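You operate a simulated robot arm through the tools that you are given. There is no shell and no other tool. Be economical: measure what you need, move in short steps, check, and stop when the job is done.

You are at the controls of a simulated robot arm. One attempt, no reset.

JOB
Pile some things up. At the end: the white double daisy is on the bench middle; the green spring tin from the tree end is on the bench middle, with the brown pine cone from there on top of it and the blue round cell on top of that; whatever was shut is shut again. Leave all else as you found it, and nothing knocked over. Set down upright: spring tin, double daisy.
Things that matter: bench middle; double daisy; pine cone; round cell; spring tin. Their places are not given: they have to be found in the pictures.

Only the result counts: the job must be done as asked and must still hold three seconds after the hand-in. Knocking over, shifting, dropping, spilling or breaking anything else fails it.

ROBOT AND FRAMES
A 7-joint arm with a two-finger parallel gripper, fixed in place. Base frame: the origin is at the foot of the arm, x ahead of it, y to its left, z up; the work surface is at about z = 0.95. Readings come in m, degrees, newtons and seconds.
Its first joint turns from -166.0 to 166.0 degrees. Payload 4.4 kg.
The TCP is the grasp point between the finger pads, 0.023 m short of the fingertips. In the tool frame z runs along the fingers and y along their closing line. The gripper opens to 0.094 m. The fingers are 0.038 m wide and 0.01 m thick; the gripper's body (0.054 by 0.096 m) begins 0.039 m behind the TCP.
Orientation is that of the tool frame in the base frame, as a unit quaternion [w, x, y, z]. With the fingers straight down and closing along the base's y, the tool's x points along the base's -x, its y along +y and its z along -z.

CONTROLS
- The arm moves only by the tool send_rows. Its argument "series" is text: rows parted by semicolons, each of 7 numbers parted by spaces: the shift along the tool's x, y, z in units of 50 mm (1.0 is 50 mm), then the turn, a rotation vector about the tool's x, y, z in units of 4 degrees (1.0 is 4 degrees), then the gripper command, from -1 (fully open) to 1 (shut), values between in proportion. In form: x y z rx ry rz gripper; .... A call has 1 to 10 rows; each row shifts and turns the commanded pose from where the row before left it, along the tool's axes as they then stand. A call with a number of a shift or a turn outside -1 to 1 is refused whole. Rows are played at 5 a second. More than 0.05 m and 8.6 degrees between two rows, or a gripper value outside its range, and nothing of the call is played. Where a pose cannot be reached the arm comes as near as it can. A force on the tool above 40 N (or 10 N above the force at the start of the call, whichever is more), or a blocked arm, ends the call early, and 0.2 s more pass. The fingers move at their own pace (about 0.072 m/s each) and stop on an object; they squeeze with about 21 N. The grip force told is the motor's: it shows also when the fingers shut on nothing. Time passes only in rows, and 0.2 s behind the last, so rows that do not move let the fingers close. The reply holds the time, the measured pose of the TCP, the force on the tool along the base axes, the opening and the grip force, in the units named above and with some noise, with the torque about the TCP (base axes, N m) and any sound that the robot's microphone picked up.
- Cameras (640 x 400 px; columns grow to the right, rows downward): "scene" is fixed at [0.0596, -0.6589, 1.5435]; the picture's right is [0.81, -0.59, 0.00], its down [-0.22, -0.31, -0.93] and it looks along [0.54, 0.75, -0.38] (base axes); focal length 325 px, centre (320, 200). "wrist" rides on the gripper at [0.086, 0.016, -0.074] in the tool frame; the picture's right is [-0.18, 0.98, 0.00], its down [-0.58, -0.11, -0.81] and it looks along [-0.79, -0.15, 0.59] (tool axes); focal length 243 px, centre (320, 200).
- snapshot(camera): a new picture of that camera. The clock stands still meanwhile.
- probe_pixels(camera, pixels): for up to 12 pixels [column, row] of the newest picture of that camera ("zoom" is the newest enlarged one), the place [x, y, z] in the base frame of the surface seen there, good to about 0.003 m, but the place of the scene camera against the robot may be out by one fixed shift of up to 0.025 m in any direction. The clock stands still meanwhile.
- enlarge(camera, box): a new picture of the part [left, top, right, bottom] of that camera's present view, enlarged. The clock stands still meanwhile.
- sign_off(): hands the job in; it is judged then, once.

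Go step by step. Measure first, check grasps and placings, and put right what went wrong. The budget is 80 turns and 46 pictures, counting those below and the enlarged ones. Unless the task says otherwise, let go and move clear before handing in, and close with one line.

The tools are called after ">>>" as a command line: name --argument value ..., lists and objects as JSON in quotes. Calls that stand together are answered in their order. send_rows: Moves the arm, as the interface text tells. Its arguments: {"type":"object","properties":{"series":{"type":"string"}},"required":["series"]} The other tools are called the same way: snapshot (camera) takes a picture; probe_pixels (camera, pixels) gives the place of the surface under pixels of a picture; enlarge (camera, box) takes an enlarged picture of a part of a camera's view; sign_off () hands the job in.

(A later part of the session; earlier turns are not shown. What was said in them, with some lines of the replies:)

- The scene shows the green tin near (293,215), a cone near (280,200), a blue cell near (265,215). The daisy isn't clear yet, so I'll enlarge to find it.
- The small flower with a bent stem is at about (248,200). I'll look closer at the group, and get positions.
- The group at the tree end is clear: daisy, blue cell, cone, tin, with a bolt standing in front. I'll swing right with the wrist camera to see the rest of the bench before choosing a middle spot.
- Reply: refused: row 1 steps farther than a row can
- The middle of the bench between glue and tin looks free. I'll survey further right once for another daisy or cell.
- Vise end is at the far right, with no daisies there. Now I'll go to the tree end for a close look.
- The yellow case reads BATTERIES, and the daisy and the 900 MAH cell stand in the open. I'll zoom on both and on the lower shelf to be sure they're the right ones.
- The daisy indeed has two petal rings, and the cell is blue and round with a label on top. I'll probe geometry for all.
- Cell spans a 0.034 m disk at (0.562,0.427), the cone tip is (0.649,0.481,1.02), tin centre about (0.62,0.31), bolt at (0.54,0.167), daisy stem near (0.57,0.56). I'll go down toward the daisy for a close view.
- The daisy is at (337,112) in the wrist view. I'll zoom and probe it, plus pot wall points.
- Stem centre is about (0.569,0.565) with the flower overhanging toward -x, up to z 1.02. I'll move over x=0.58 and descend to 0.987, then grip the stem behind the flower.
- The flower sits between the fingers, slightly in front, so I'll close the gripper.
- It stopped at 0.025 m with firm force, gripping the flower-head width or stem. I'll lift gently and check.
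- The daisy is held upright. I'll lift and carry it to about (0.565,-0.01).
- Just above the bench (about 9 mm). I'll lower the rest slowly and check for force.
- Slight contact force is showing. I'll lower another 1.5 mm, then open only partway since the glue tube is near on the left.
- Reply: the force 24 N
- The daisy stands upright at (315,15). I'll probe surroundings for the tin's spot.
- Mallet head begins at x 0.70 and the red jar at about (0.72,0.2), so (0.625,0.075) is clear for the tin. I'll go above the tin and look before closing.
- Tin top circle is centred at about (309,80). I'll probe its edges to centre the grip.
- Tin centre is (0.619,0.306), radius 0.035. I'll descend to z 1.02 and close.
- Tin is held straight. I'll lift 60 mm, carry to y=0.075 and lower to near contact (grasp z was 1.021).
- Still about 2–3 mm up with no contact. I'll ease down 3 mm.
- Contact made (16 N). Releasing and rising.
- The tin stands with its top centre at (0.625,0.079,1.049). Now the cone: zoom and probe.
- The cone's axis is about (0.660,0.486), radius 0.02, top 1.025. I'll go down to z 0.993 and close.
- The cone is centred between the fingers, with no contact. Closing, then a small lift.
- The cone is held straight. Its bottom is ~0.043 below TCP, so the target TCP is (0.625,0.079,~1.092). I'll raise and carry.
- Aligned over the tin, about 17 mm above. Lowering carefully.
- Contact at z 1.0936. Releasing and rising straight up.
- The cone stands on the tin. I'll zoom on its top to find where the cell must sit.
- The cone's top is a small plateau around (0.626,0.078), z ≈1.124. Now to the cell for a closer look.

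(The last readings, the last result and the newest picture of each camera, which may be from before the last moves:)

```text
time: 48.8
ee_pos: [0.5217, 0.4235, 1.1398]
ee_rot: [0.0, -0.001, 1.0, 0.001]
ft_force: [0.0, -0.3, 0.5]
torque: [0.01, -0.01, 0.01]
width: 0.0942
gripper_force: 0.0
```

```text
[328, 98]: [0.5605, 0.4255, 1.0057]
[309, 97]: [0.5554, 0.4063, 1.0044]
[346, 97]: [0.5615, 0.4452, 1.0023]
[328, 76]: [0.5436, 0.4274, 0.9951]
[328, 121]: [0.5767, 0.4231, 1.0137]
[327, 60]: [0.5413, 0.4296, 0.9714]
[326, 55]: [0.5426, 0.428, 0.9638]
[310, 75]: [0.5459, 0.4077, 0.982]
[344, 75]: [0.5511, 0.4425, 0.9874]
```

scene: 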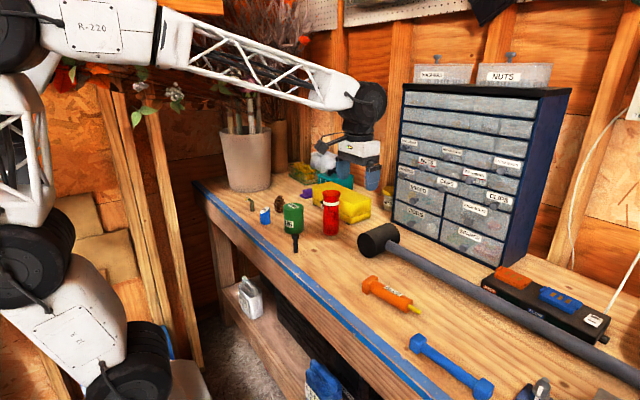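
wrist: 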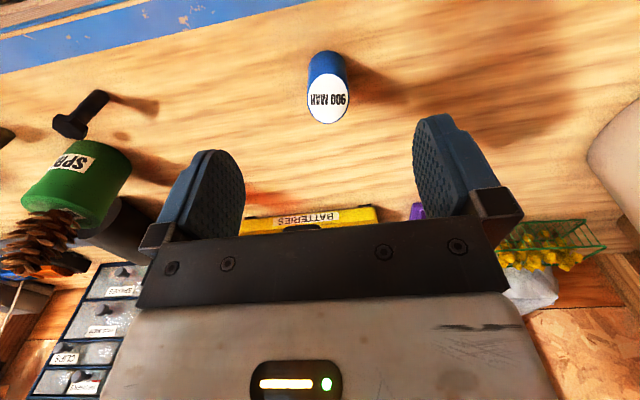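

Cell centre is (0.561,0.426), radius about 0.019, tallest point 1.016. I'll descend to 0.985 and grip it.

>>> send_rows --series "-0.79 0.05 0 0 0 0 -1;0 0 0 0 0 0 -1;0 0 0.9 0 0 0 -1;0 0 0.9 0 0 0 -1;0 0 0.8 0 0 0 -1;0 0 0.5 0 0 0 -1;0 0 0 0 0 0 -1"

>>> send_rows --series "0 0 0 0 0 0 0.3;0 0 0 0 0 0 0.8;0 0 0 0 0 0 1;0 0 0 0 0 0 1;0 0 0 0 0 0 1;0 0 -0.2 0 0 0 1;0 0 -0.4 0 0 0 1;0 0 0 0 0 0 1"

>>> snapshot --camera "wrist"

```text
time: 50.4
ee_pos: [0.5593, 0.4316, 0.9832]
ee_rot: [0.0, -0.001, 1.0, 0.0]
ft_force: [-0.3, 0.1, -0.1]
torque: [0.01, -0.03, 0.03]
width: 0.094
gripper_force: 0.1
```

```text
time: 52.2
ee_pos: [0.5601, 0.4312, 1.0144]
ee_rot: [-0.001, 0.0, 1.0, 0.0]
ft_force: [-0.2, -0.2, -0.7]
torque: [0.01, -0.02, -0.02]
width: 0.0388
gripper_force: 21.3
```

```text
8 pictures are left
```

wrist: 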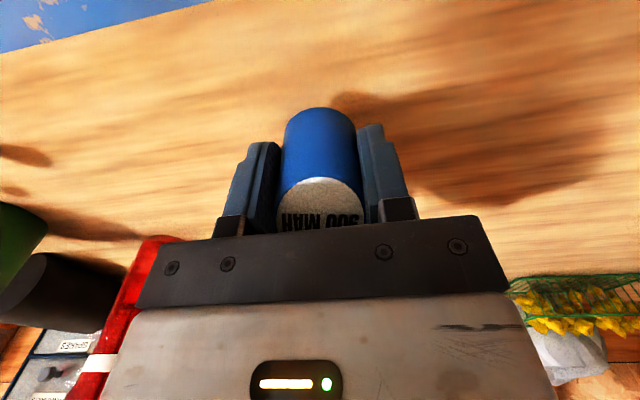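

The cell is held straight, its bottom ~0.0345 below TCP. I'll raise to 1.22 and carry to (0.625,0.078).

>>> send_rows --series "0 0 -0.8 0 0 0 1;0 0 -0.9 0 0 0 1;0 0 -0.9 0 0 0 1;0 0 -0.8 0 0 0 1;0 0 -0.7 0 0 0 1;-0.2 -0.88 0 0 0 0 1;-0.2 -0.88 0 0 0 0 1;-0.2 -0.88 0 0 0 0 1;-0.2 -0.88 0 0 0 0 1;-0.2 -0.88 0 0 0 0 1"

>>> send_rows --series "-0.2 -0.88 0 0 0 0 1;-0.1 -0.88 0 0 0 0 1;0 -0.9 0 0 0 0 1;0 0 0.4 0 0 0 1;0 0 0 0 0 0 1"

```text
time: 54.4
ee_pos: [0.6122, 0.2108, 1.2184]
ee_rot: [0.0, 0.0, 1.0, 0.0]
ft_force: [-0.2, -0.6, 0.4]
torque: [0.03, -0.01, 0.02]
width: 0.0386
gripper_force: 20.5
```

```text
time: 55.6
ee_pos: [0.629, 0.0789, 1.1972]
ee_rot: [0.0, 0.001, 1.0, 0.0]
ft_force: [-0.7, -0.2, -0.9]
torque: [0.0, 0.01, 0.0]
width: 0.0386
gripper_force: 20.8
```

Nearly there; z 1.197, target ≈1.16. Small x correction and lower in steps.

>>> send_rows --series "0.04 0 0.3 0 0 0 1;0 0 0.2 0 0 0 1;0 0 0.1 0 0 0 1;0 0 0 0 0 0 1"

>>> snapshot --camera "wrist"

```text
time: 56.6
ee_pos: [0.625, 0.0775, 1.1689]
ee_rot: [-0.001, 0.0, 1.0, 0.0]
ft_force: [0.1, 0.8, -0.4]
torque: [-0.02, -0.01, -0.02]
width: 0.0387
gripper_force: 20.6
```

```text
7 pictures are left
```

wrist: 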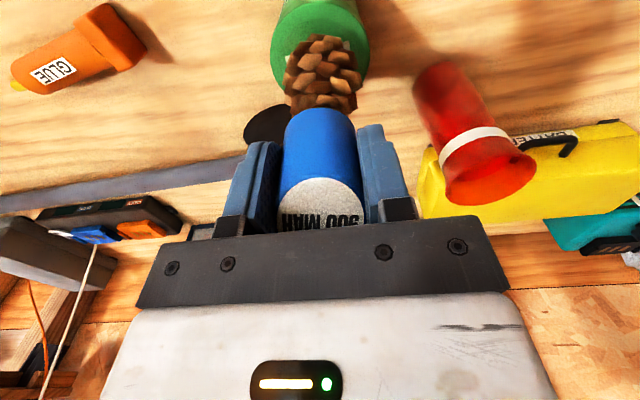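

The cell lines up with the cone. Lowering in small steps until contact.

>>> send_rows --series "0 0 0.08 0 0 0 1;0 0 0.04 0 0 0 1;0 0 0 0 0 0 1"

>>> send_rows --series "0 0 0.03 0 0 0 1;0 0 0 0 0 0 1"

```text
time: 57.4
ee_pos: [0.6243, 0.0761, 1.1627]
ee_rot: [-0.001, 0.0, 1.0, 0.0]
ft_force: [0.0, 1.0, -1.5]
torque: [0.0, -0.03, 0.02]
width: 0.0387
gripper_force: 21.6
```

```text
time: 58.0
ee_pos: [0.6238, 0.0763, 1.1602]
ee_rot: [0.0, 0.001, 1.0, 0.0]
ft_force: [-0.3, 0.1, -0.6]
torque: [0.0, -0.01, -0.03]
width: 0.0385
gripper_force: 20.2
```

>>> send_rows --series "-0.02 0.02 0.02 0 0 0 1;0 0 0 0 0 0 1"

>>> send_rows --series "0 0 0.02 0 0 0 1;0 0 0 0 0 0 1"

```text
time: 58.6
ee_pos: [0.6266, 0.0781, 1.1601]
ee_rot: [0.001, 0.0, 1.0, 0.001]
ft_force: [-1.2, -1.1, 9.6]
torque: [-0.09, 0.1, -0.01]
width: 0.0387
gripper_force: 20.9
```

```text
time: 59.2
ee_pos: [0.6256, 0.0792, 1.1588]
ee_rot: [0.001, 0.0, 1.0, 0.0]
ft_force: [0.4, -3.2, 18.4]
torque: [-0.1, 0.0, 0.02]
width: 0.039
gripper_force: 21.2
```

Firm contact at 18 N. I'll back off about 1 mm and open in small steps, then check before rising.

>>> send_rows --series "0 0 -0.015 0 0 0 1;0 0 0 0 0 0 0.15;0 0 0 0 0 0 0.05;0 0 0 0 0 0 -0.1;0 0 0 0 0 0 -0.4;0 0 0 0 0 0 -0.8;0 0 0 0 0 0 -1;0 0 0 0 0 0 -1"

>>> snapshot --camera "wrist"

```text
time: 61.0
ee_pos: [0.6258, 0.0767, 1.1603]
ee_rot: [0.0, 0.0, 1.0, 0.0]
ft_force: [0.2, 1.5, -0.5]
torque: [0.01, -0.01, 0.0]
width: 0.094
gripper_force: 0.0
```

```text
6 pictures are left
```

wrist: 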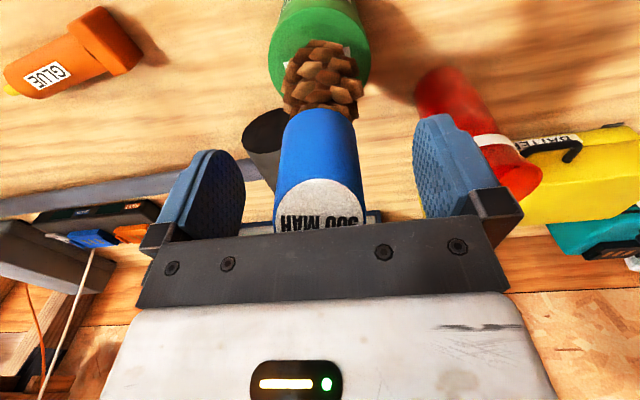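

The cell is free and standing. Rising straight up and checking the pile.

>>> send_rows --series "0 0 -0.3 0 0 0 -1;0 0 -0.6 0 0 0 -1;0 0 -0.9 0 0 0 -1;0 0 -0.9 0 0 0 -1;0 0 -0.6 0 0 0 -1;0 0 0 0 0 0 -1;0 0 0 0 0 0 -1;0 0 0 0 0 0 -1"

>>> snapshot --camera "scene"

>>> enlarge --camera "scene" --box '[230, 150, 430, 275]'

```text
time: 62.8
ee_pos: [0.6254, 0.0789, 1.3231]
ee_rot: [0.0, -0.001, 1.0, 0.001]
ft_force: [-0.2, -0.2, -0.2]
torque: [-0.01, 0.02, -0.03]
width: 0.094
gripper_force: 0.0
```

```text
5 pictures are left
```

scene: 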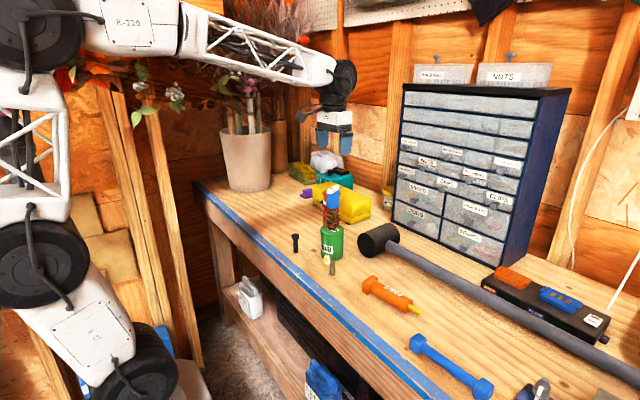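

```text
3.20 times, centred on (330, 212) of scene
```

zoom: 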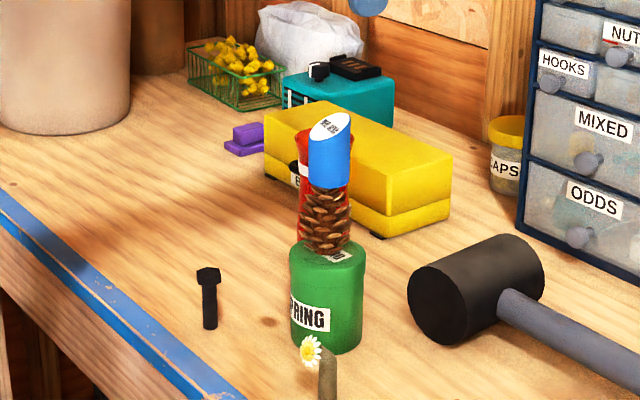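

The pile of tin, cone and cell stands straight, the daisy is upright beside it, the bolt and everything else are undisturbed, and the hand is clear. Handing in.

>>> sign_off

```text
The job is handed in.
```

The job is handed in. The daisy stands on the bench middle beside the spring tin, which has the pine cone and the blue cell stacked on top. Nothing was opened, and the last picture showed nothing else moved or knocked over.
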